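You operate a simulated robot arm through the tools that you are given. There is no shell and no other tool.

The job below is to be done with a simulated robot arm. You get a single attempt, and the scene is never put back.

TASK
Power the rack down: blue flood off, breakers 1, 2 and 4 off, main switch last.
Fine: the flood goes off before breaker 4.

Only the result counts: the job must be done as asked and must still hold three seconds after the hand-in. Knocking over, shifting, dropping, spilling or breaking anything else fails it.

THE ROBOT
A 6-joint arm with a three-finger gripper, fixed in place. Base frame: the origin is at the foot of the arm, x ahead of it, y to its left, z up; the work surface is at about z = 920. Units: mm, rad, N and s.
Its first joint turns from -2.897 to 2.897 rad. Payload 4.89 kg.
Tool frame: the origin (TCP) lies between the finger pads and is the grasp point; the fingertips stand 30 mm ahead of it; z points along the fingers, y is the line along which they close. Largest opening 164 mm; the body of the gripper starts 125 mm behind the TCP.
Orientation is told as [roll, pitch, yaw] about the base's x, y, z axes, in that order, counted from this pose: with the fingers straight down and closing along the base's y, the tool's x points along the base's -x, its y along +y and its z along -z.

THE INTERFACE
- The arm moves only by the tool drive_tool. Its argument "series" is one flat list of numbers, 7 for each row, row after row: the shift along the base's x, y, z in mm, then the turn, a rotation vector about the base's x, y, z in rad, then the finger opening in mm, from 0 to 164. In form: [dx, dy, dz, ax, ay, az, claw, dx, dy, dz, ax, ay, az, claw, ...]. A call has 1 to 20 rows; each row is the pose to reach, as a shift and turn from the pose commanded when the call began. A row lasts 0.2 s, in which the tool goes at most 50 mm and 0.15 rad; a call with a longer step from one row to the next is refused whole, and so is a gripper value outside its range. A pose out of reach is approached as far as the arm can. The call stops where the force on the tool passes 40 N (or 10 N more than at its start, if that is more) or the arm is blocked; 0.2 s more then pass. The fingers move at their own pace (about 108 mm/s each) and stop on an object; they squeeze with about 25 N. The grip force told is the motor's: it shows also when the fingers shut on nothing. Time passes only in rows, and 0.2 s behind the last, so rows that repeat a pose let the fingers close. It gives the time, the measured TCP pose, the force on the tool (base axes), the opening and the grip force at its end, in the units of the frame above (readings bear some noise), with the torque about the TCP (base axes, N m) and any sound that the robot's microphone picked up.
- Cameras (640 x 400 px; columns grow to the right, rows downward): "scene" is fixed at [402.3, -649, 1798.7]; the picture's right is [0.85, -0.52, 0.00], its down [-0.29, -0.47, -0.83] and it looks along [0.43, 0.71, -0.56] (base axes); focal length 319 px, centre (320, 200). "wrist" rides on the gripper at [76, -2, -152] in the tool frame; the picture's right is [0.02, 1.00, 0.00], its down [-0.88, 0.02, -0.47] and it looks along [-0.47, 0.01, 0.88] (tool axes); focal length 247 px, centre (320, 200).
- camera(camera): a new picture of that camera. The clock stands still meanwhile.
- lift_body(by): slides the trunk up (or, below 0, down) by that many mm; the arm rides with it, the base frame stays. It gives what a move gives, with no picture.
- probe_pixels(camera, pixels): for up to 12 pixels [column, row] of the newest picture of that camera ("zoom" is the newest enlarged one), the place [x, y, z] in the base frame of the surface seen there, good to about 2 mm. The clock stands still meanwhile.
- zoom(camera, box): a new picture of the part [left, top, right, bottom] of that camera's present view, enlarged. The clock stands still meanwhile.
- close_job(): hands the job in; it is judged then, once.

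Leave the gripper open and the arm clear of the work at the hand-in unless told otherwise.

The tools are called as a command line: name --argument value ..., lists and objects as JSON in quotes. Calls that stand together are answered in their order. drive_tool: Moves the arm, as the interface text tells. Its arguments: {"type":"object","properties":{"series":{"type":"array","items":{"type":"number"}}},"required":["series"]} The other tools are called the same way: lift_body (by) slides the trunk up or down; camera (camera) takes a picture; probe_pixels (camera, pixels) gives the place of the surface under pixels of a picture; zoom (camera, box) takes an enlarged picture of a part of a camera's view; close_job () hands the job in.

At the start:

```text
time_s: 0.0
tool_pos: [577.3, 35.6, 1439.7]
tcp_rot: [0.0, 0.0, 0.0]
wrist_force: [0.6, -1.0, -0.6]
ft_torque: [-0.02, -0.03, 0.01]
finger_gap: 164.2
grip_force: 0.0
trunk travel left (down, up): [-175.0, 215.0]
```

scene: 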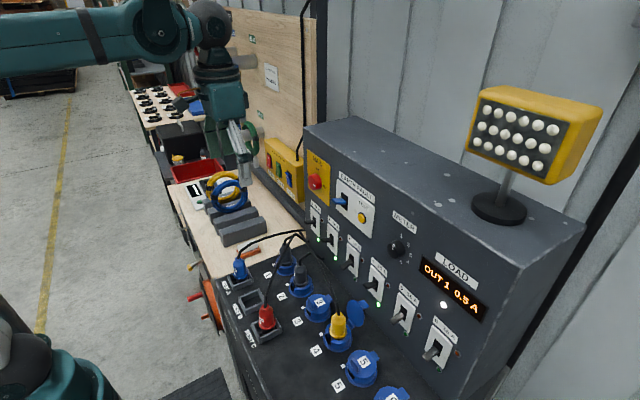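
wrist: 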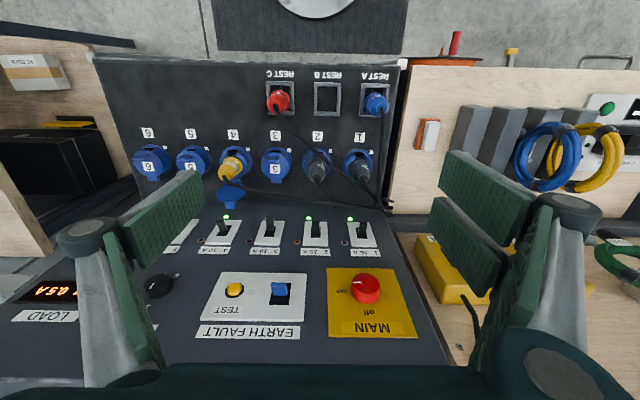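

I see a power rack with breakers, a main switch, an earth-fault breaker, a floodlight on top and sockets. I'll zoom in on the panel in the scene view and the wrist view before doing anything.

zoom --camera "scene" --box '[290, 130, 500, 390]'

zoom --camera "wrist" --box '[130, 200, 450, 400]'

zoom --camera "scene" --box '[210, 230, 430, 400]'

zoom --camera "wrist" --box '[100, 50, 420, 250]'

```text
1.54 times, centred on (395, 260) of scene
```

zoom: 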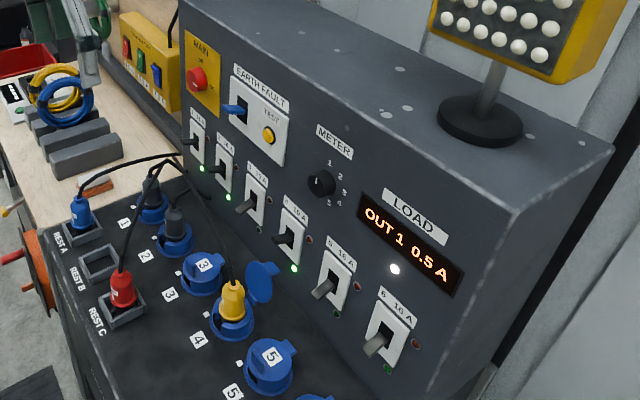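

```text
2.00 times, centred on (290, 300) of wrist
```

zoom: 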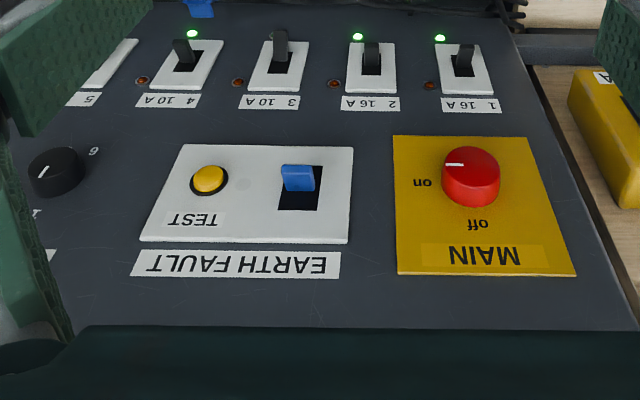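

```text
2.35 times, centred on (320, 315) of scene
```

zoom: 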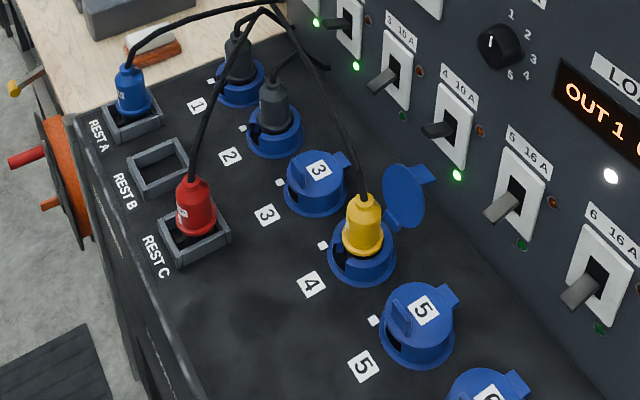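

```text
2.00 times, centred on (260, 150) of wrist
```

zoom: 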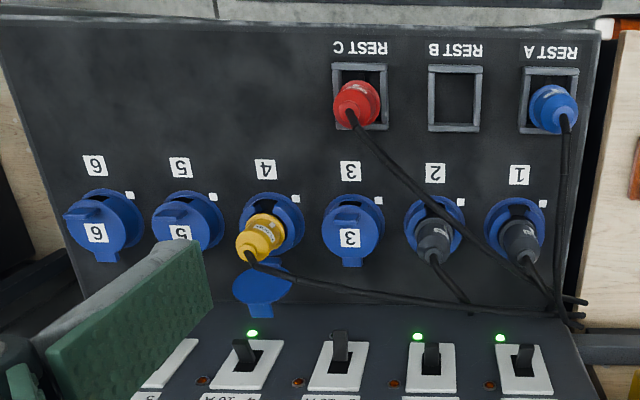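

Breakers 1, 2 and 4 show green lamps. I need to find what controls the "blue flood": the yellow box near (285,165) has coloured buttons, so I'll zoom in on it, and on the floodlight near (530,130).

zoom --camera "scene" --box '[240, 120, 336, 220]'

zoom --camera "scene" --box '[440, 60, 620, 240]'

zoom --camera "scene" --box '[100, 0, 330, 140]'

zoom --camera "wrist" --box '[380, 80, 640, 380]'

zoom --camera "scene" --box '[120, 130, 320, 330]'

```text
4.00 times, centred on (288, 170) of scene
```

zoom: 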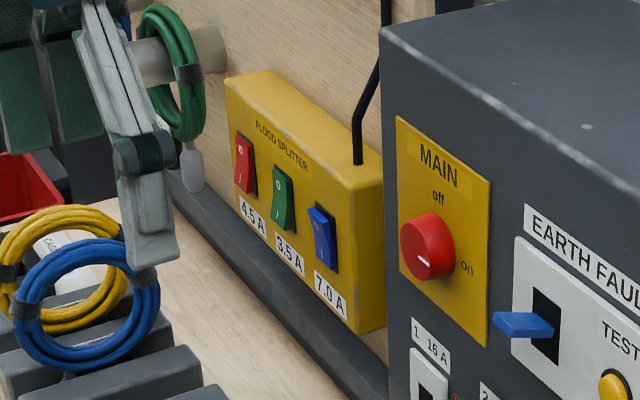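

```text
2.22 times, centred on (530, 150) of scene
```

zoom: 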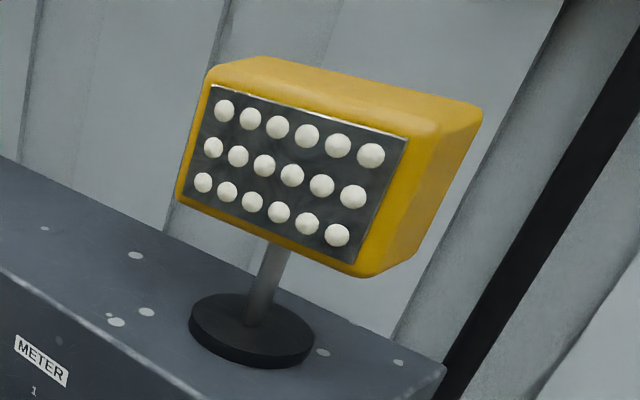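

```text
2.78 times, centred on (215, 70) of scene
```

zoom: 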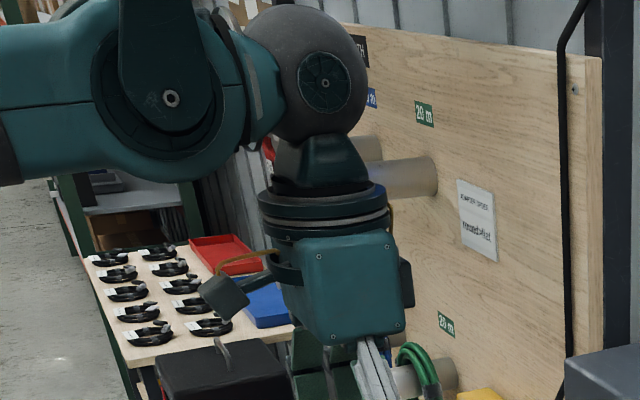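

```text
1.33 times, centred on (510, 230) of wrist
```

zoom: 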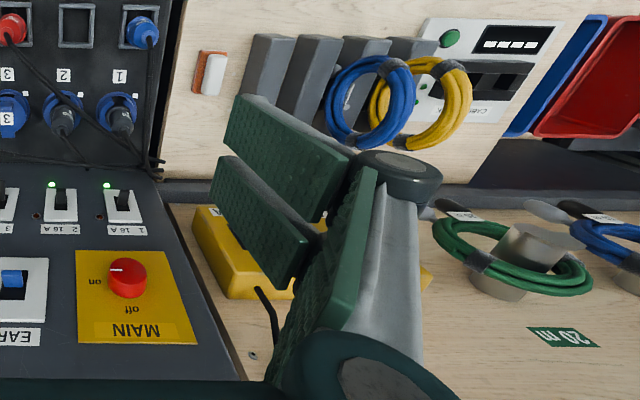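

```text
2.00 times, centred on (220, 230) of scene
```

zoom: 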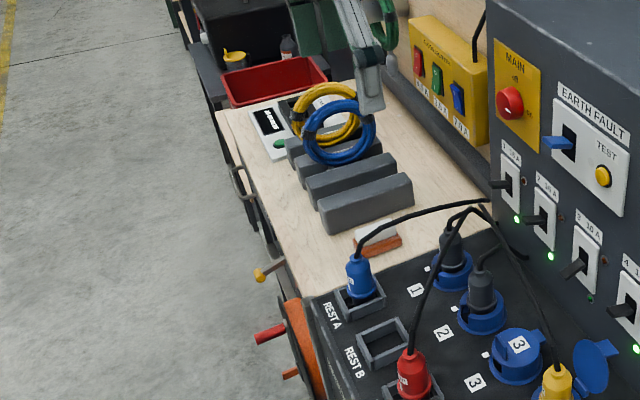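

The yellow box is a "FLOOD SPLITTER" with red, green and blue rockers (O at the top, I at the bottom). The blue rocker is the flood to switch off. The main knob points to "on" at the right, and "off" is at the top. Next I'll zoom to 4x on the splitter and probe its geometry.

zoom --camera "scene" --box '[260, 140, 324, 180]'

zoom --camera "scene" --box '[264, 150, 312, 200]'

```text
10.00 times, centred on (292, 160) of scene
```

zoom: 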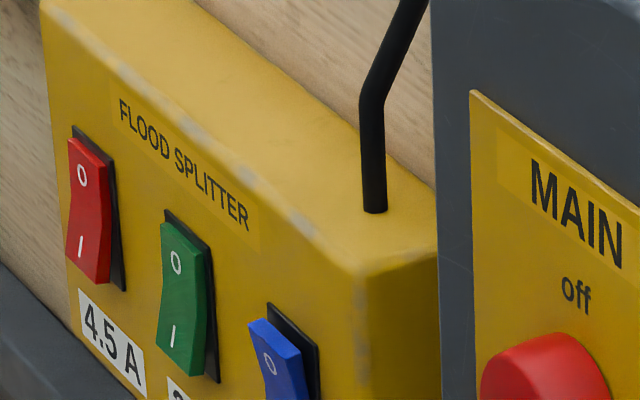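

```text
8.00 times, centred on (288, 175) of scene
```

zoom: 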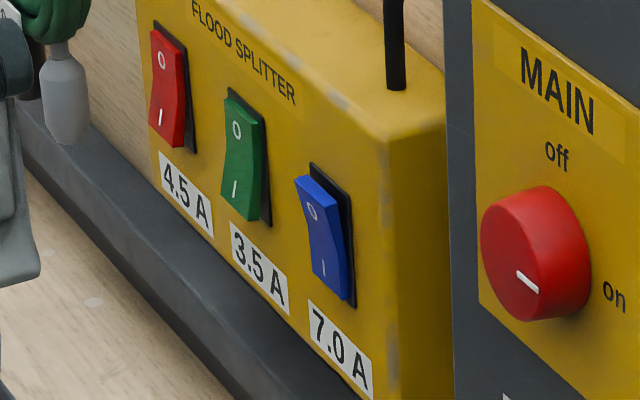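

The blue rocker's top (O) stands proud, so it is on. Red and green already have O pressed in. I'll probe the splitter and main knob in this zoom.

probe_pixels --camera "zoom" --pixels '[[312, 190], [316, 212], [324, 265], [330, 290], [240, 130], [240, 200], [166, 60], [280, 140], [370, 250], [420, 250], [490, 150], [535, 250]]'

```text
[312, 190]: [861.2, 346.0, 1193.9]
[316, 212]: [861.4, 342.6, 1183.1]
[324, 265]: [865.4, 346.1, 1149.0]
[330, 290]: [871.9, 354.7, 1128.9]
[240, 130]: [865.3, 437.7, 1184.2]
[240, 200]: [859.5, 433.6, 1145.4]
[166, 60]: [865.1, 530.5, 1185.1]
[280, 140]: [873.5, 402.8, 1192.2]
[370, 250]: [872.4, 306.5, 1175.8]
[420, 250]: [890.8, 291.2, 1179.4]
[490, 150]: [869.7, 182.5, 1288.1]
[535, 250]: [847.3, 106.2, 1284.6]
```

The splitter face is at x≈873, with the blue rocker at about [865, 346, 1165]. Next is the breaker row and rack panel.

zoom --camera "scene" --box '[300, 190, 396, 310]'

```text
3.33 times, centred on (348, 250) of scene
```

zoom: 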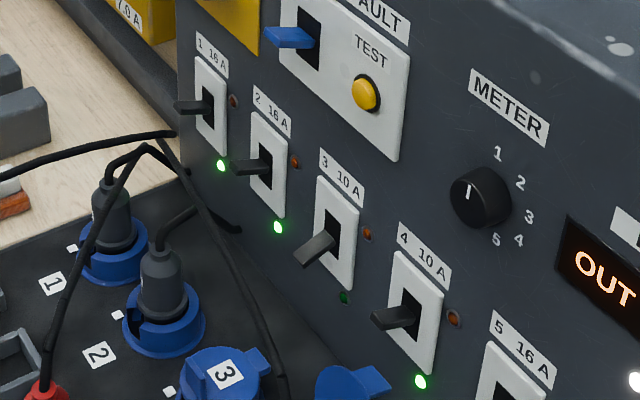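

Breakers 1, 2 and 4 have their levers up (on), while 3, 5 and 6 have theirs down (off). I'll probe the lever tips, the plates and the panel.

probe_pixels --camera "zoom" --pixels '[[178, 106], [204, 108], [203, 75], [216, 148], [234, 168], [262, 168], [258, 125], [276, 205], [376, 320], [410, 316], [402, 260], [426, 365]]'

probe_pixels --camera "zoom" --pixels '[[302, 258], [330, 238], [322, 185], [344, 280], [420, 180], [200, 220], [230, 280], [350, 340], [270, 36], [120, 190], [170, 250], [450, 200]]'

```text
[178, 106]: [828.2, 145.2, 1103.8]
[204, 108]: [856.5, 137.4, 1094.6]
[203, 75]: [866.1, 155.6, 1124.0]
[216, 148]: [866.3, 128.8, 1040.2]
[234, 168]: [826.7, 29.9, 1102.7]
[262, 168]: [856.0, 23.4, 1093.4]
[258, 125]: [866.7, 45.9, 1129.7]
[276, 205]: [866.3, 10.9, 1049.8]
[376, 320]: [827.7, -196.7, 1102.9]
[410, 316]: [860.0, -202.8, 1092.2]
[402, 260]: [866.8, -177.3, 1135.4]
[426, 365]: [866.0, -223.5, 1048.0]
```

```text
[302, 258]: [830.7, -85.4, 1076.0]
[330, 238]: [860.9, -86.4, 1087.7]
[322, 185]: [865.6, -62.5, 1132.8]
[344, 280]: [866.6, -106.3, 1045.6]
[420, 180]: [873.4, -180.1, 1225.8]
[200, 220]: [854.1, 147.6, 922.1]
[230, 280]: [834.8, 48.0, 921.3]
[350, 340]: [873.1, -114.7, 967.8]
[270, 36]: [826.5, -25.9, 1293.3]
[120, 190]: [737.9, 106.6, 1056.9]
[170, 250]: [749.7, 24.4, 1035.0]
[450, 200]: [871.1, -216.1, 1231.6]
```

The panel is vertical at x≈872. Lever tips are at about x=827, z=1103 when on and z=1076 when off. Lever y values are about 141 for breaker 1, 27 for 2 and -200 for 4. Now I'll probe nearby obstacles (coils, pegs, plugs, lid) and the knob edges in the full scene view.

camera --camera "scene"

probe_pixels --camera "scene" --pixels '[[229, 185], [217, 176], [245, 135], [226, 58], [340, 322], [356, 312], [336, 340], [302, 270], [287, 255], [265, 312], [331, 202], [362, 216]]'

zoom --camera "scene" --box '[300, 145, 348, 205]'

```text
taken
```

scene: 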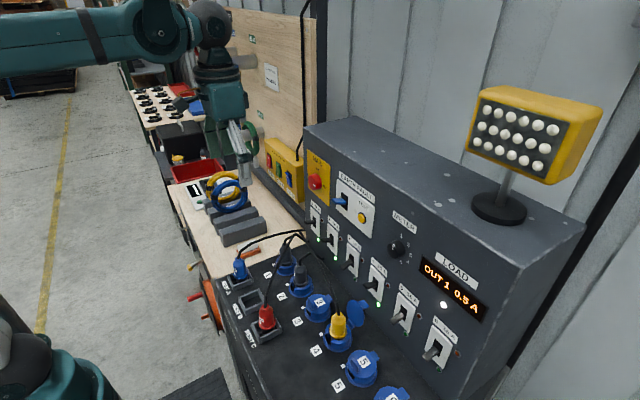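

```text
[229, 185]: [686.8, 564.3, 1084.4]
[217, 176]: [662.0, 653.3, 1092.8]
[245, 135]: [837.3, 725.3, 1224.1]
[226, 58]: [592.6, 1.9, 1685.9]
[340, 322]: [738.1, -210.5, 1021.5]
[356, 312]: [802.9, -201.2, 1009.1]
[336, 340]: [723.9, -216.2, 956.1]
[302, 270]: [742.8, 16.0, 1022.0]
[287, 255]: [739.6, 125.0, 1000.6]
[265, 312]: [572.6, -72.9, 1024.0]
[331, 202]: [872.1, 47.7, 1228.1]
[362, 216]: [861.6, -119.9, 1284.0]
```

```text
6.67 times, centred on (324, 175) of scene
```

zoom: 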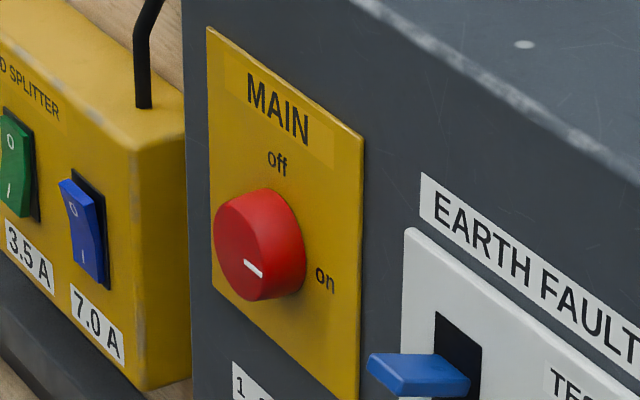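

The coils and plugs sit low or far away, and the open lid of socket 4 is at about [803, -201, 1009]. Now I'll probe the knob face, its sides and the rack edge.

probe_pixels --camera "zoom" --pixels '[[218, 230], [240, 200], [240, 245], [253, 268], [262, 292], [270, 270], [290, 230], [300, 255], [320, 200], [230, 290], [86, 200], [72, 190]]'

probe_pixels --camera "scene" --pixels '[[340, 200], [304, 128], [345, 118], [303, 200], [300, 150], [312, 208], [330, 232], [376, 264], [283, 155], [497, 205]]'

```text
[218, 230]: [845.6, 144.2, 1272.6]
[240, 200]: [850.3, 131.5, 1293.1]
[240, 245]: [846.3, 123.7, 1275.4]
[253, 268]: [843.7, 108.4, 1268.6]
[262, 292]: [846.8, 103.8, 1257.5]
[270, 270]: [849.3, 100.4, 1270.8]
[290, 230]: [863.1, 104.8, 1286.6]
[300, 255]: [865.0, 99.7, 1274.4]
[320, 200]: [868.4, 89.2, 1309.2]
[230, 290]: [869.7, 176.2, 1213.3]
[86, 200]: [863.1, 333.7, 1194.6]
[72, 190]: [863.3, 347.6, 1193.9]
```

```text
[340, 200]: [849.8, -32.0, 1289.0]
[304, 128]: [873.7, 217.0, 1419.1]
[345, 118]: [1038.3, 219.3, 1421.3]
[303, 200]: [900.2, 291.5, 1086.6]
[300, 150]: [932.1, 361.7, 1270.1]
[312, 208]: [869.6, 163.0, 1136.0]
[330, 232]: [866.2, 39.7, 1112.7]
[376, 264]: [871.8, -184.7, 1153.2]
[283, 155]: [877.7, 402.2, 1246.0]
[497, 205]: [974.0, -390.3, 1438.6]
```

The knob's face is at x≈845, centred near y≈122, z≈1277, with a radius of about 24. I'll now swing to a standoff in front of the blue rocker, with fingers closed and the tool tilted 45° forward, staying high above the bench.

drive_tool --series '[15.4, 38.1, -17.5, 0, -0.098, 0, 0, 30.8, 76.2, -35, 0, -0.196, 0, 0, 46.2, 114.3, -52.5, 0, -0.294, 0, 0, 61.6, 152.4, -70, 0, -0.392, 0, 0, 77, 190.5, -87.5, 0, -0.49, 0, 0, 92.4, 228.6, -105, 0, -0.588, 0, 0, 107.8, 266.7, -122.5, 0, -0.687, 0, 0, 123.2, 305, -140, 0, -0.785, 0, 0, 123.2, 305, -140, 0, -0.785, 0, 0]'

```text
time_s: 2.0
tool_pos: [700.8, 341.2, 1298.0]
tcp_rot: [-0.002, -0.785, 0.001]
wrist_force: [0.7, 0.1, 0.1]
ft_torque: [-0.07, 0.03, -0.09]
finger_gap: 0.0
grip_force: 25.0
trunk travel left (down, up): [-175.0, 215.0]
```

The tool is at [701, 341, 1298] and tilted. I'll look through both cameras before going closer.

camera --camera "wrist"

camera --camera "scene"

```text
taken
```

wrist: 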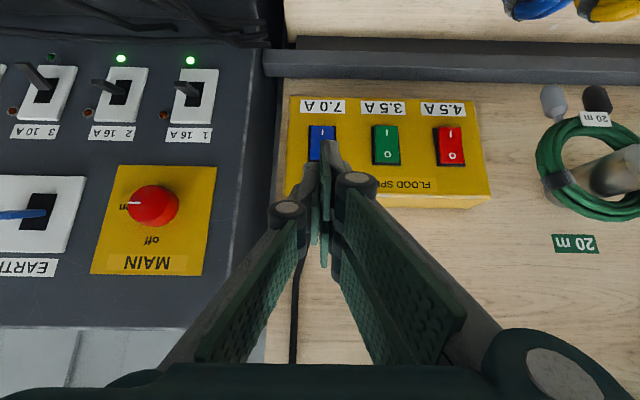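

```text
taken
```

scene: 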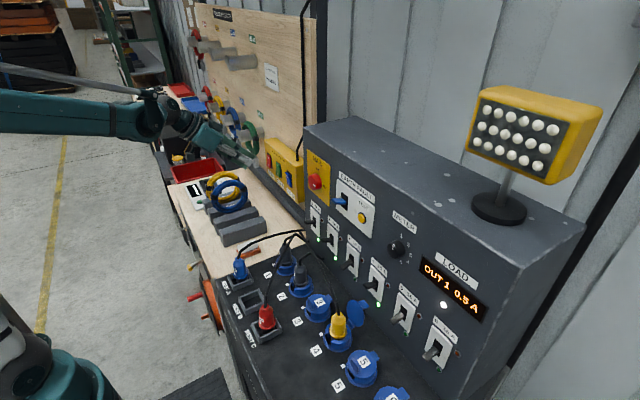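

The wrist view shows the blue rocker near (321,135), just beyond the finger tip. I'll probe points on the rockers, box and main knob, and zoom in on the rocker and the knob.

probe_pixels --camera "wrist" --pixels '[[311, 130], [332, 130], [314, 150], [384, 155], [385, 132], [448, 157], [300, 150], [128, 203], [178, 203], [153, 187], [153, 222], [100, 200]]'

zoom --camera "wrist" --box '[280, 90, 376, 190]'

zoom --camera "wrist" --box '[90, 160, 220, 280]'

```text
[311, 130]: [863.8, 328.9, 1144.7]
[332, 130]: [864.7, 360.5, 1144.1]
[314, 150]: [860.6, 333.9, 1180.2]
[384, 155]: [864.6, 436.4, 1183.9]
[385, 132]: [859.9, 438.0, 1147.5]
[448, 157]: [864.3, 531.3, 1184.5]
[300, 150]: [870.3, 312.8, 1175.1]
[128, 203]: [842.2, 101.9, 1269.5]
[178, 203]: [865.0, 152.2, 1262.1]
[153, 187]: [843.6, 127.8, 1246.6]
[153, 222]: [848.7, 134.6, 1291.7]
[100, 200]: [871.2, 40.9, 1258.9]
```

```text
4.00 times, centred on (328, 140) of wrist
```

zoom: 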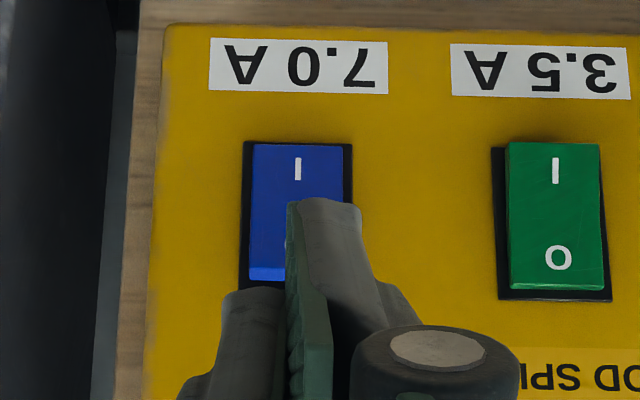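

```text
3.33 times, centred on (155, 220) of wrist
```

zoom: 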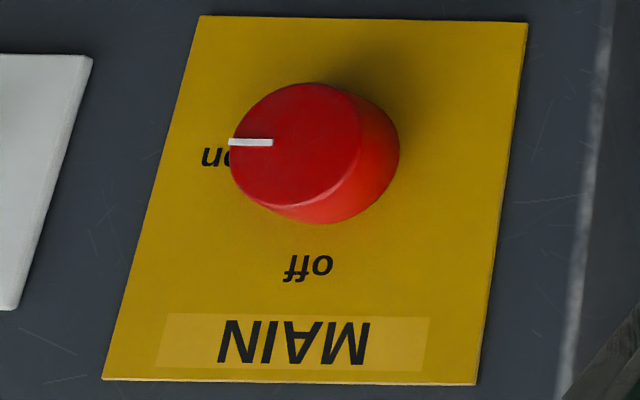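

The rocker spans y≈328–362 with its centre at y≈346, and its O end stands out at x≈861, z≈1185–1195. I'll move to just in front of the O end, staying about 30 mm short of contact.

drive_tool --series '[33, 5.4, -33, 0, -0.785, 0, 0, 66, 5.4, -66, 0, -0.785, 0, 0, 99.5, 5.4, -99.7, 0, -0.785, 0, 0]'

```text
refused: row 1 steps farther than a row can; nothing moved
```

The turn is counted from the current pose, so it should be zero here. I'll send the move again that way.

drive_tool --series '[33, 5.4, -33, 0, 0, 0, 0, 66, 5.4, -66, 0, 0, 0, 0, 99.5, 5.4, -99.7, 0, 0, 0, 0]'

```text
time_s: 2.8
tool_pos: [799.8, 344.8, 1199.0]
tcp_rot: [0.0, -0.786, 0.001]
wrist_force: [-1.9, -0.2, 1.1]
ft_torque: [0.02, -0.07, 0.04]
finger_gap: 0.1
grip_force: 25.4
trunk travel left (down, up): [-175.0, 215.0]
```

The TCP is at [800, 345, 1199]. I'll check the finger's alignment with the rocker in both views.

zoom --camera "wrist" --box '[240, 60, 400, 200]'

zoom --camera "scene" --box '[230, 120, 326, 210]'

```text
2.86 times, centred on (320, 130) of wrist
```

zoom: 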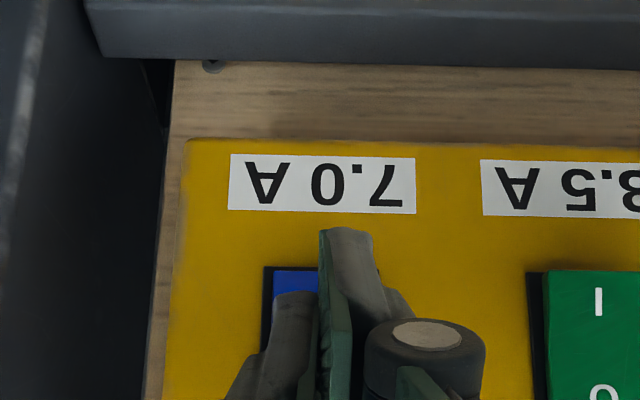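

```text
4.44 times, centred on (278, 165) of scene
```

zoom: 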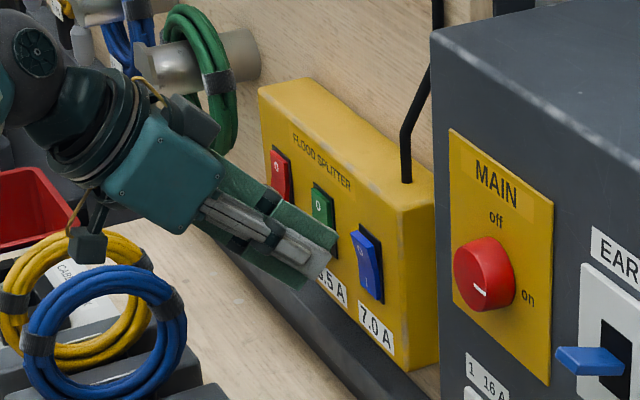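

The finger lines up with the blue rocker. I'll advance slowly along +x to press the O end, with small steps and the force watch active.

drive_tool --series '[12, 1, 0, 0, 0, 0, 0, 22, 1, 0, 0, 0, 0, 0, 27, 1, 0, 0, 0, 0, 0, 31, 1, 0, 0, 0, 0, 0, 34, 1, 0, 0, 0, 0, 0, 37, 1, 0, 0, 0, 0, 0, 39, 1, 0, 0, 0, 0, 0]'

```text
time_s: 4.1
tool_pos: [830.2, 347.6, 1200.4]
tcp_rot: [-0.002, -0.783, 0.0]
wrist_force: [-23.6, -1.3, 10.2]
ft_torque: [0.02, -0.46, 0.06]
finger_gap: 0.0
grip_force: 24.7
trunk travel left (down, up): [-175.0, 215.0]
stopped in row 6: the force on the tool passed its limit at 45 N (the readings are from after the stop); the commanded pose is now the measured one
```

The call stopped at 45 N with the TCP at x=830. I'll check whether the rocker has flipped.

zoom --camera "scene" --box '[260, 140, 324, 210]'

zoom --camera "wrist" --box '[240, 60, 400, 200]'

```text
5.71 times, centred on (292, 175) of scene
```

zoom: 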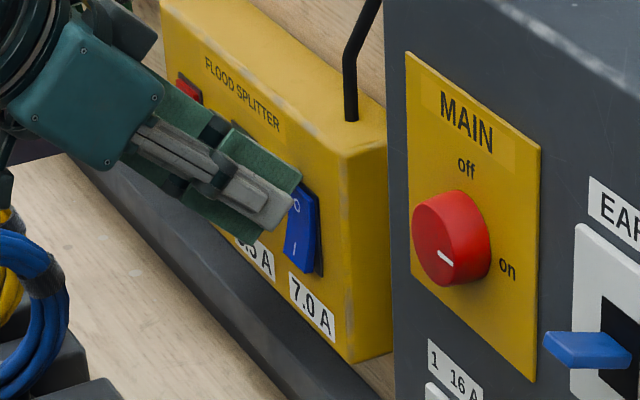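

```text
2.86 times, centred on (320, 130) of wrist
```

zoom: 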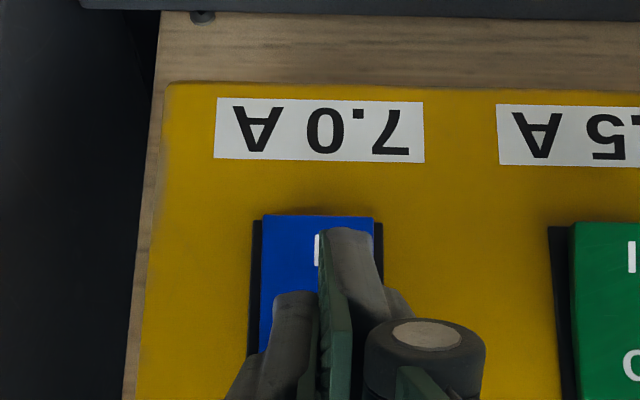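

The rocker appears to have changed over, with its lower end now standing out. I'll back straight off and verify.

drive_tool --series '[-20, 0, 0, 0, 0, 0, 0, -60, 0, 20, 0, 0, 0, 0, -100, 0, 50, 0, 0, 0, 0]'

zoom --camera "scene" --box '[260, 140, 324, 210]'

zoom --camera "wrist" --box '[200, 80, 480, 220]'

camera --camera "scene"

```text
time_s: 4.9
tool_pos: [733.2, 347.2, 1248.4]
tcp_rot: [0.0, -0.78, 0.0]
wrist_force: [2.5, 1.9, -0.2]
ft_torque: [-0.08, 0.15, -0.08]
finger_gap: 0.0
grip_force: 25.3
trunk travel left (down, up): [-175.0, 215.0]
```

```text
5.71 times, centred on (292, 175) of scene
```

zoom: 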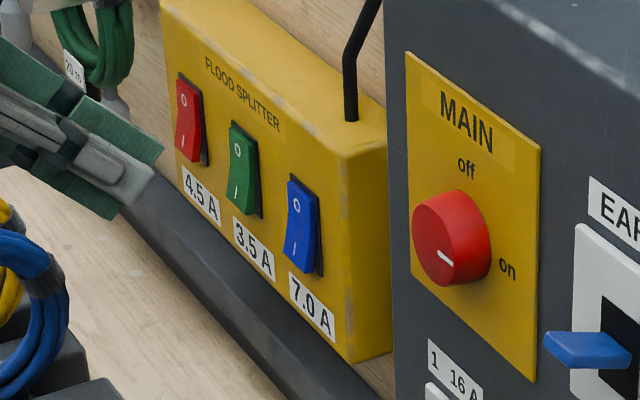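

```text
2.29 times, centred on (340, 150) of wrist
```

zoom: 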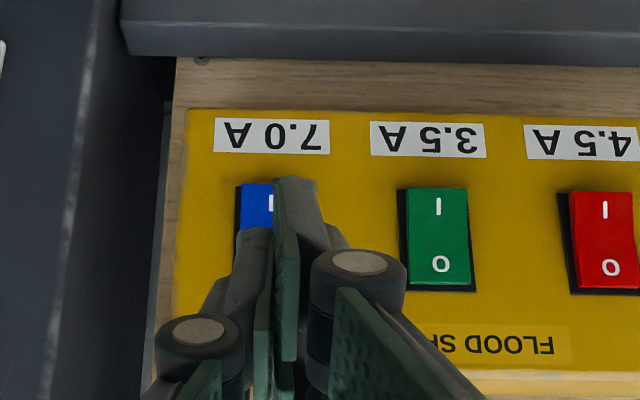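

```text
taken
```

scene: 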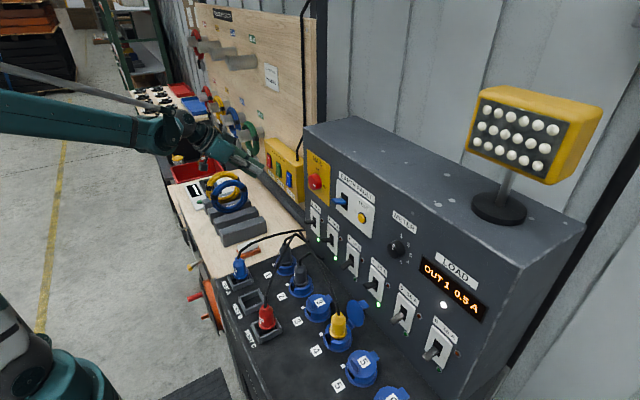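

The blue rocker now matches red and green, with O pressed in, so the flood is off. Before the breakers, I'll probe the black cables near (300,232) and the levers in a fresh zoom.

zoom --camera "scene" --box '[230, 195, 350, 295]'

```text
4.00 times, centred on (290, 245) of scene
```

zoom: 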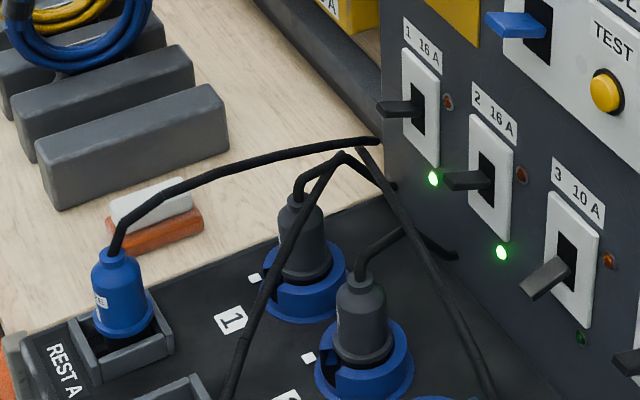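

probe_pixels --camera "zoom" --pixels '[[375, 141], [340, 156], [300, 148], [220, 167], [395, 187], [418, 237], [385, 180], [440, 255], [380, 108], [450, 180], [525, 288], [297, 205]]'

```text
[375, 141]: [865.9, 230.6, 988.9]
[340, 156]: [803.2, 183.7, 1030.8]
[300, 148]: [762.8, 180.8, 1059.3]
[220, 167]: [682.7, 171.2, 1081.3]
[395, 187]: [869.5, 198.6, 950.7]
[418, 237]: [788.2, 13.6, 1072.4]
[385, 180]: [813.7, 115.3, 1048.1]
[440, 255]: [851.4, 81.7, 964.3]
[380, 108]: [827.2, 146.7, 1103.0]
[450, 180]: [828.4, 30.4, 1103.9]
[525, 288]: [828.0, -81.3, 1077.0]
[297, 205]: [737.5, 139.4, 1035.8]
```

A cable passes near [788, 14, 1072] and [814, 115, 1048], but with the 45° tilt the fingers stay well above it. I'll move sideways at z≈1250 to breaker 1 (y≈142), then descend to just above its lever.

drive_tool --series '[0, -41, 0, 0, 0, 0, 0, 0, -82, 0, 0, 0, 0, 0, 0, -123, 0, 0, 0, 0, 0, 0, -164, 0, 0, 0, 0, 0, 0, -205.6, 0, 0, 0, 0, 0, 25, -205.6, -30, 0, 0, 0, 0, 50, -205.6, -60, 0, 0, 0, 0, 72, -205.6, -80, 0, 0, 0, 0, 94, -205.6, -98, 0, 0, 0, 0]'

zoom --camera "scene" --box '[250, 160, 410, 300]'

camera --camera "wrist"

```text
time_s: 6.9
tool_pos: [826.9, 142.5, 1152.3]
tcp_rot: [0.0, -0.782, -0.001]
wrist_force: [-0.6, 0.0, -0.4]
ft_torque: [0.01, -0.02, 0.01]
finger_gap: 0.0
grip_force: 24.9
trunk travel left (down, up): [-175.0, 215.0]
```

```text
2.86 times, centred on (330, 230) of scene
```

zoom: 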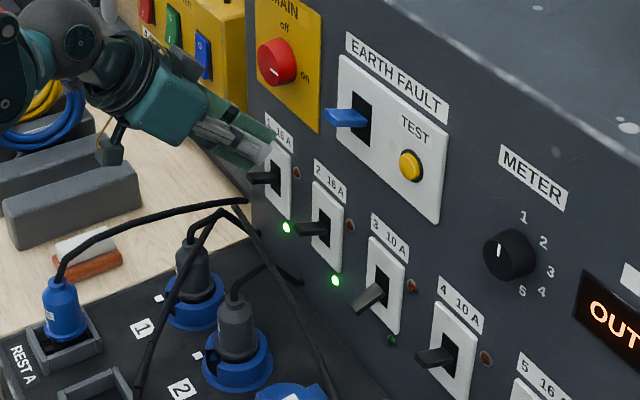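

```text
taken
```

wrist: 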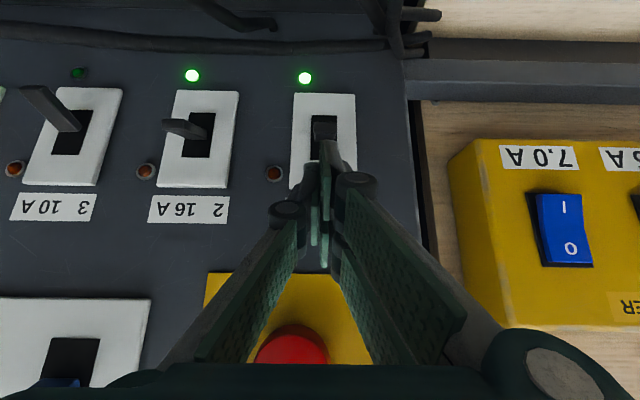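

The finger sits right above breaker 1's lever. I'll push down in small steps, with the force watch stopping it if needed.

drive_tool --series '[0, 0, -10, 0, 0, 0, 0, 0, 0, -18, 0, 0, 0, 0, 0, 0, -24, 0, 0, 0, 0, 0, 0, -30, 0, 0, 0, 0, 0, 0, -35, 0, 0, 0, 0, 0, 0, -40, 0, 0, 0, 0, 0, 0, -44, 0, 0, 0, 0, 0, 0, -47, 0, 0, 0, 0]'

zoom --camera "scene" --box '[250, 160, 410, 300]'

camera --camera "wrist"

```text
time_s: 8.4
tool_pos: [825.2, 141.6, 1111.4]
tcp_rot: [0.003, -0.789, 0.0]
wrist_force: [-16.1, -1.7, 32.2]
ft_torque: [0.08, 0.75, 0.1]
finger_gap: 0.1
grip_force: 24.8
trunk travel left (down, up): [-175.0, 215.0]
stopped in row 7: the force on the tool passed its limit at 45 N (the readings are from after the stop); the commanded pose is now the measured one
```

```text
2.86 times, centred on (330, 230) of scene
```

zoom: 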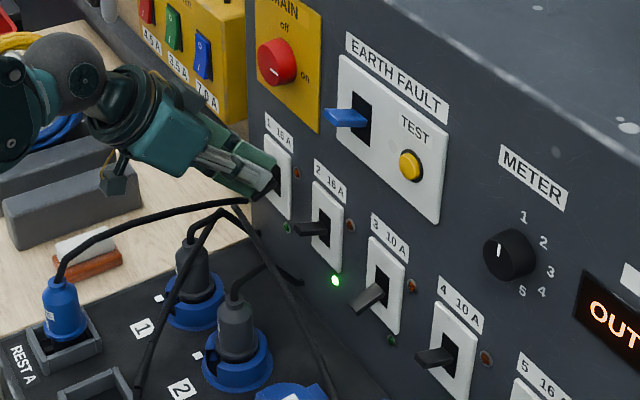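

```text
taken
```

wrist: 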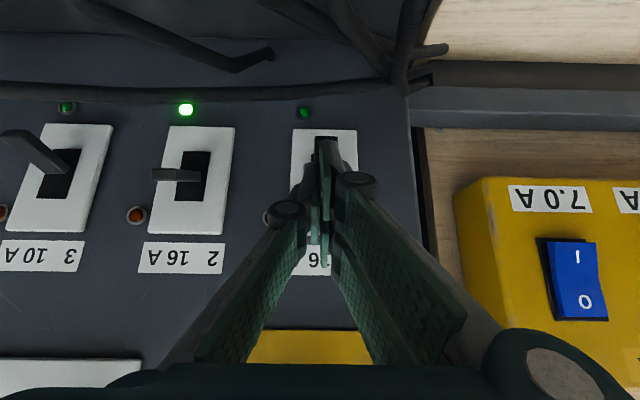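

The breaker 1 lamp has gone out, and the lever is down against its stop. I'll lift off, back away and shift to above breaker 2 (y≈28).

drive_tool --series '[-5, 0, 20, 0, 0, 0, 0, -20, 0, 50, 0, 0, 0, 0, -25, -38, 55, 0, 0, 0, 0, -25, -76, 55, 0, 0, 0, 0, -20, -113.6, 50, 0, 0, 0, 0, 1, -113.6, 40, 0, 0, 0, 0]'

zoom --camera "scene" --box '[250, 160, 410, 300]'

camera --camera "wrist"

```text
time_s: 9.8
tool_pos: [828.9, 27.0, 1148.9]
tcp_rot: [0.004, -0.785, 0.0]
wrist_force: [-0.9, 0.5, 0.4]
ft_torque: [0.01, -0.03, 0.02]
finger_gap: 0.2
grip_force: 24.4
trunk travel left (down, up): [-175.0, 215.0]
```

```text
2.86 times, centred on (330, 230) of scene
```

zoom: 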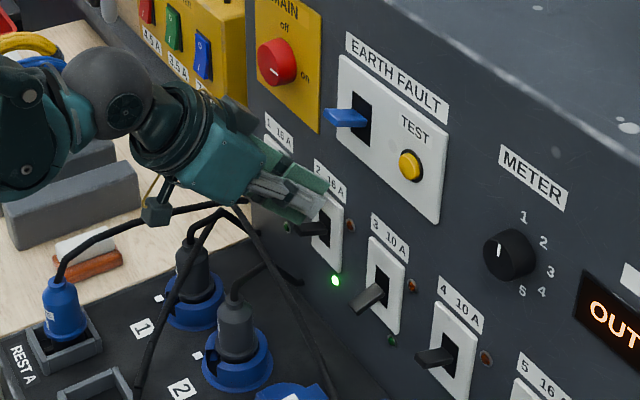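

```text
taken
```

wrist: 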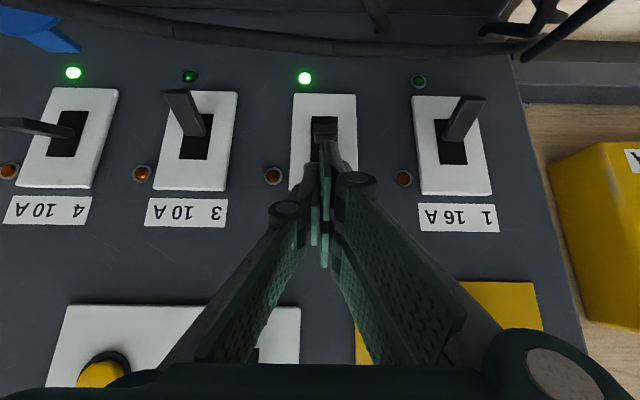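

Breaker 1's lever now points down and its lamp is dark. The finger is above breaker 2's lever, so I'll push it down the same way.

drive_tool --series '[-2, 0, -8, 0, 0, 0, 0, -2, 0, -15, 0, 0, 0, 0, -2, 0, -21, 0, 0, 0, 0, -2, 0, -27, 0, 0, 0, 0, -2, 0, -32, 0, 0, 0, 0, -2, 0, -37, 0, 0, 0, 0, -2, 0, -41, 0, 0, 0, 0, -2, 0, -44, 0, 0, 0, 0]'

zoom --camera "scene" --box '[250, 160, 410, 300]'

camera --camera "wrist"

```text
time_s: 11.4
tool_pos: [827.5, 28.3, 1113.1]
tcp_rot: [0.003, -0.791, -0.001]
wrist_force: [-13.9, 0.5, 30.8]
ft_torque: [0.08, 0.67, 0.04]
finger_gap: 0.1
grip_force: 25.1
trunk travel left (down, up): [-175.0, 215.0]
stopped in row 7: the force on the tool passed its limit at 46 N (the readings are from after the stop); the commanded pose is now the measured one
```

```text
2.86 times, centred on (330, 230) of scene
```

zoom: 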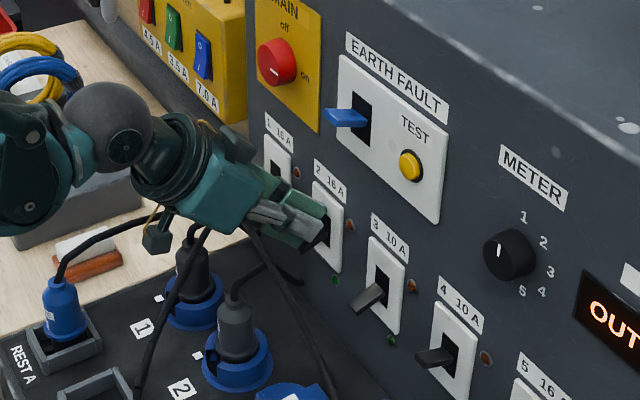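

```text
taken
```

wrist: 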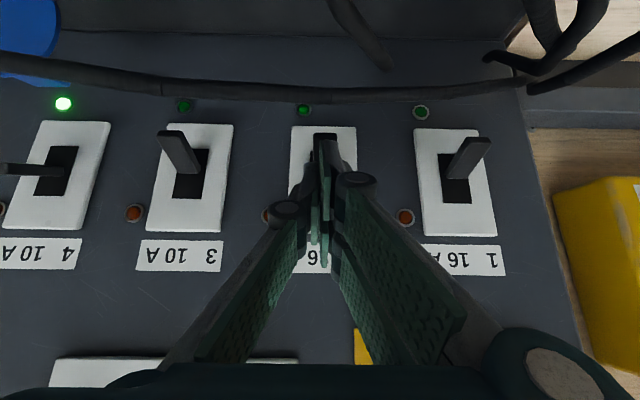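

Breaker 2's lamp is out. I'll lift off and carry on past breaker 3 at a safe height to above breaker 4 (y≈-200).

drive_tool --series '[-5, 0, 20, 0, 0, 0, 0, -25, 0, 55, 0, 0, 0, 0, -35, -40, 70, 0, 0, 0, 0, -35, -84, 70, 0, 0, 0, 0, -35, -128, 70, 0, 0, 0, 0, -35, -172, 70, 0, 0, 0, 0, -35, -212, 70, 0, 0, 0, 0, -20, -227.5, 55, 0, 0, 0, 0, 0, -227.5, 38, 0, 0, 0, 0]'

zoom --camera "scene" --box '[270, 180, 430, 330]'

camera --camera "wrist"

```text
time_s: 13.4
tool_pos: [828.3, -199.8, 1149.7]
tcp_rot: [-0.001, -0.787, -0.001]
wrist_force: [-1.5, 1.0, 0.8]
ft_torque: [0.0, -0.1, -0.03]
finger_gap: 0.1
grip_force: 25.3
trunk travel left (down, up): [-175.0, 215.0]
```

```text
2.67 times, centred on (350, 255) of scene
```

zoom: 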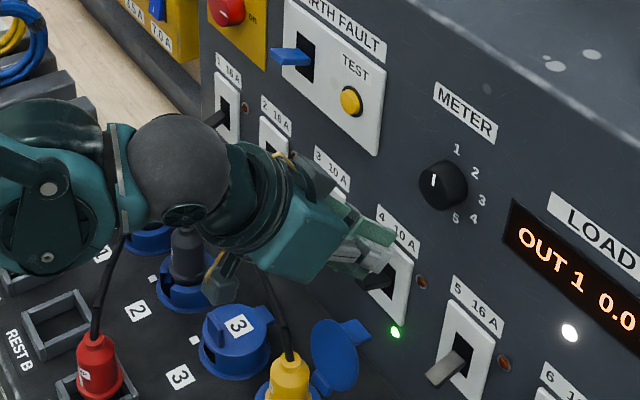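

```text
taken
```

wrist: 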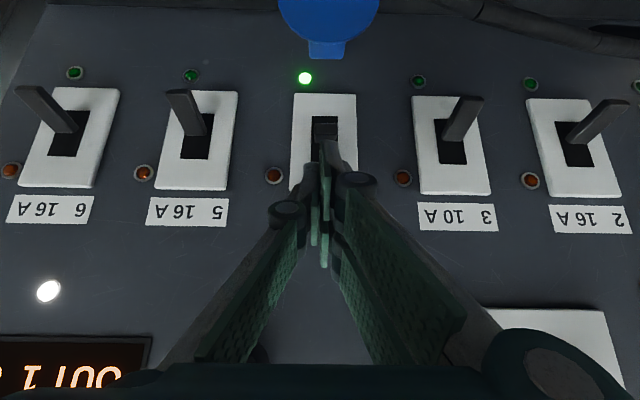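

The finger is above breaker 4's lever, the only one with a green lamp left. Its blue socket lid is well below and clear, so I'll push the lever down.

drive_tool --series '[-2, 0, -8, 0, 0, 0, 0, -2, 0, -15, 0, 0, 0, 0, -2, 0, -21, 0, 0, 0, 0, -2, 0, -27, 0, 0, 0, 0, -2, 0, -32, 0, 0, 0, 0, -2, 0, -37, 0, 0, 0, 0, -2, 0, -41, 0, 0, 0, 0, -2, 0, -44, 0, 0, 0, 0]'

zoom --camera "scene" --box '[270, 180, 430, 330]'

camera --camera "wrist"

```text
time_s: 15.0
tool_pos: [826.0, -199.2, 1112.7]
tcp_rot: [0.0, -0.792, -0.002]
wrist_force: [-12.5, 2.6, 29.4]
ft_torque: [0.16, 0.54, 0.04]
finger_gap: 0.0
grip_force: 25.1
trunk travel left (down, up): [-175.0, 215.0]
stopped in row 7: the force on the tool passed its limit at 46 N (the readings are from after the stop); the commanded pose is now the measured one
```

```text
2.67 times, centred on (350, 255) of scene
```

zoom: 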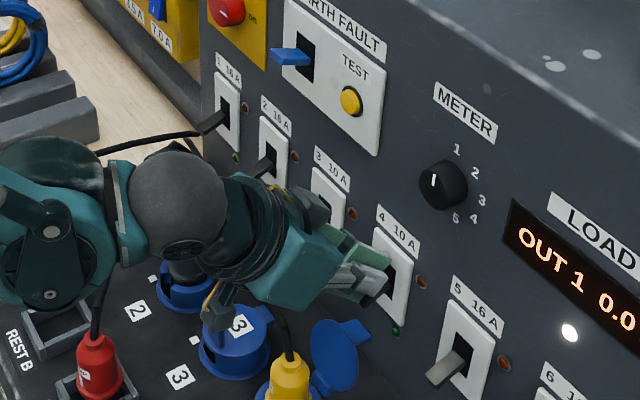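

```text
taken
```

wrist: 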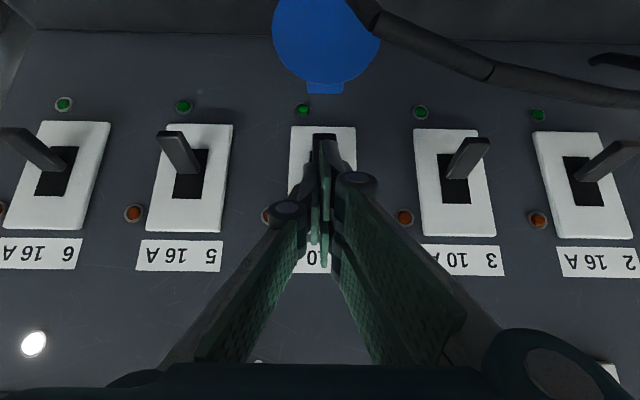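

All green lamps are out and breakers 1, 2 and 4 are down. Main comes last: I'll back up and away, move to y≈122, z≈1277 at x≈701, turn the tool horizontal and open the fingers to about 90 mm.

drive_tool --series '[-5, 0, 20, 0, 0, 0, 0, -30, 0, 55, 0, 0, 0, 0, -60, 0, 93, 0, 0, 0, 0, -92, 0, 130, 0, 0, 0, 0, -125, 0, 164, 0, 0, 0, 0, -125, 46, 164, 0, -0.111, 0, 0, -125, 92, 164, 0, -0.222, 0, 0, -125, 138, 164, 0, -0.334, 0, 0, -125, 184, 164, 0, -0.445, 0, 20, -125, 230, 164, 0, -0.556, 0, 40, -125, 276, 164, 0, -0.667, 0, 60, -125, 321.2, 164, 0, -0.779, 0, 90, -125, 321.2, 164, 0, -0.779, 0, 90]'

camera --camera "wrist"

camera --camera "scene"

```text
time_s: 17.8
tool_pos: [703.1, 119.0, 1273.9]
tcp_rot: [1.104, -1.563, -1.102]
wrist_force: [0.8, -0.4, 1.4]
ft_torque: [-0.03, 0.08, -0.03]
finger_gap: 90.1
grip_force: 0.0
trunk travel left (down, up): [-175.0, 215.0]
```

```text
taken
```

wrist: 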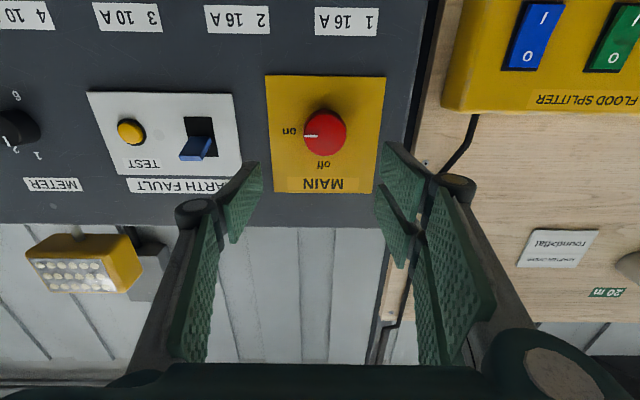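

```text
taken
```

scene: 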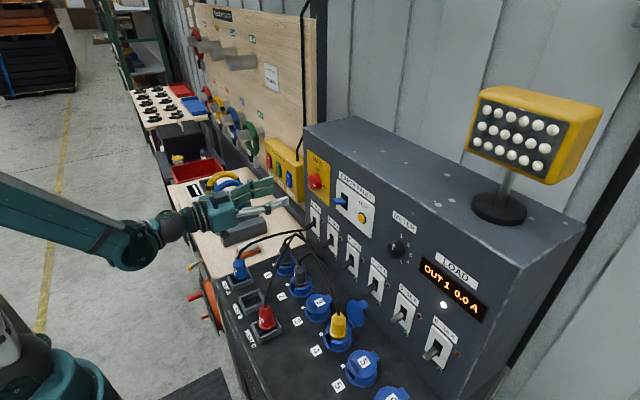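

The tool is horizontal with the knob ahead at (325,132) in the wrist view, and the load reads 0.0 A. I'll zoom and probe the knob for its exact centre.

zoom --camera "wrist" --box '[260, 70, 392, 200]'

probe_pixels --camera "wrist" --pixels '[[325, 115], [325, 130], [325, 145], [307, 132], [318, 132], [335, 132], [342, 132], [346, 132], [325, 154], [290, 130], [370, 130], [325, 108]]'

```text
3.08 times, centred on (326, 135) of wrist
```

zoom: 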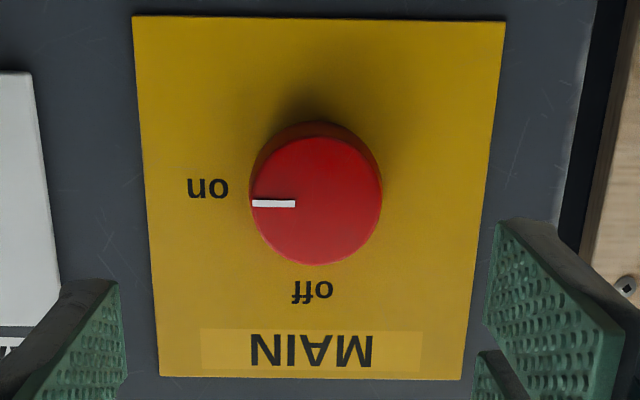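

```text
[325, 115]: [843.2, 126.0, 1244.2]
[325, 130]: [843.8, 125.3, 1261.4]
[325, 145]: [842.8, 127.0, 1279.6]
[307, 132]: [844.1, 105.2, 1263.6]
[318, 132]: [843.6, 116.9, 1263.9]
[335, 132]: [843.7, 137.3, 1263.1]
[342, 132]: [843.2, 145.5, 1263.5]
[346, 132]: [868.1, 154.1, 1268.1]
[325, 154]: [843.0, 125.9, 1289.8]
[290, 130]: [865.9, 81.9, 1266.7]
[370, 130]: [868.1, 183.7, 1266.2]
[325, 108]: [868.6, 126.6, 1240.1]
```

The knob's centre is at about y=125, z=1268, its radius is about 24.5 and its face is at x≈843. I'll align and advance to just short of the knob, with the finger tips at about x=820.

drive_tool --series '[25, 3.5, -8.7, 0, 0, 0, 90, 60, 3.5, -8.7, 0, 0, 0, 90, 90, 3.5, -8.7, 0, 0, 0, 90, 90, 3.5, -8.7, 0, 0, 0, 90]'

camera --camera "wrist"

zoom --camera "scene" --box '[220, 130, 380, 260]'

```text
time_s: 18.8
tool_pos: [792.1, 123.7, 1263.9]
tcp_rot: [0.264, -1.569, -0.264]
wrist_force: [2.1, -0.2, 0.2]
ft_torque: [0.01, -0.04, -0.04]
finger_gap: 90.1
grip_force: 0.1
trunk travel left (down, up): [-175.0, 215.0]
```

```text
taken
```

wrist: 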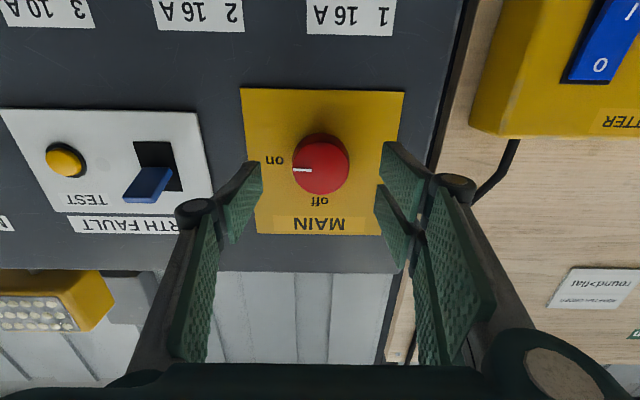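

```text
3.08 times, centred on (300, 195) of scene
```

zoom: 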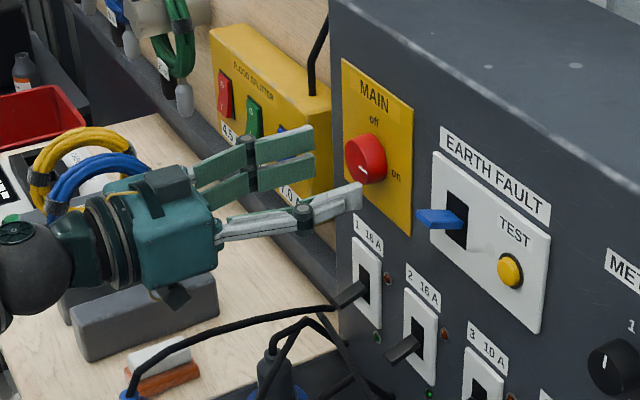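

The measured z is 1264, slightly below the 1268 I commanded. I'll cross-check by probing the knob again from here and the finger tips in the scene zoom.

probe_pixels --camera "wrist" --pixels '[[296, 168], [320, 150], [320, 168], [320, 190], [345, 168], [300, 168], [349, 168], [320, 144], [320, 193]]'

probe_pixels --camera "zoom" --pixels '[[358, 192], [345, 202], [358, 206], [340, 210], [310, 140], [310, 165], [305, 180]]'

zoom --camera "wrist" --box '[220, 90, 420, 260]'

```text
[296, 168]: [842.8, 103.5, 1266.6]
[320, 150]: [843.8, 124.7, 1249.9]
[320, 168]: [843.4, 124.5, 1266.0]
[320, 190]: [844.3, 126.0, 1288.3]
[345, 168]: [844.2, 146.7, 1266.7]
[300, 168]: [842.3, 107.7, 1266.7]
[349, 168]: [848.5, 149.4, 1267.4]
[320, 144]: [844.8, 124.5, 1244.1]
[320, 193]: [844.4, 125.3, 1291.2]
```

```text
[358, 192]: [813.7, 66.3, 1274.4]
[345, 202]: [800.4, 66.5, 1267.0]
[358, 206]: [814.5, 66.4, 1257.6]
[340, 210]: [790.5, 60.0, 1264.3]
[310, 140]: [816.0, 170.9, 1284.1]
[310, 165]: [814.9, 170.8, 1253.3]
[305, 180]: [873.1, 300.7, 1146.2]
```

```text
2.35 times, centred on (320, 175) of wrist
```

zoom: 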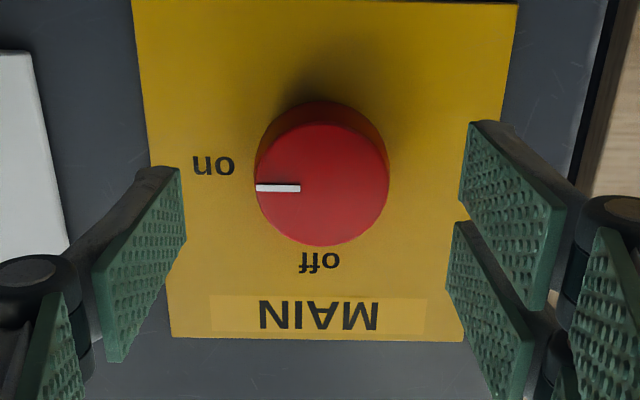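

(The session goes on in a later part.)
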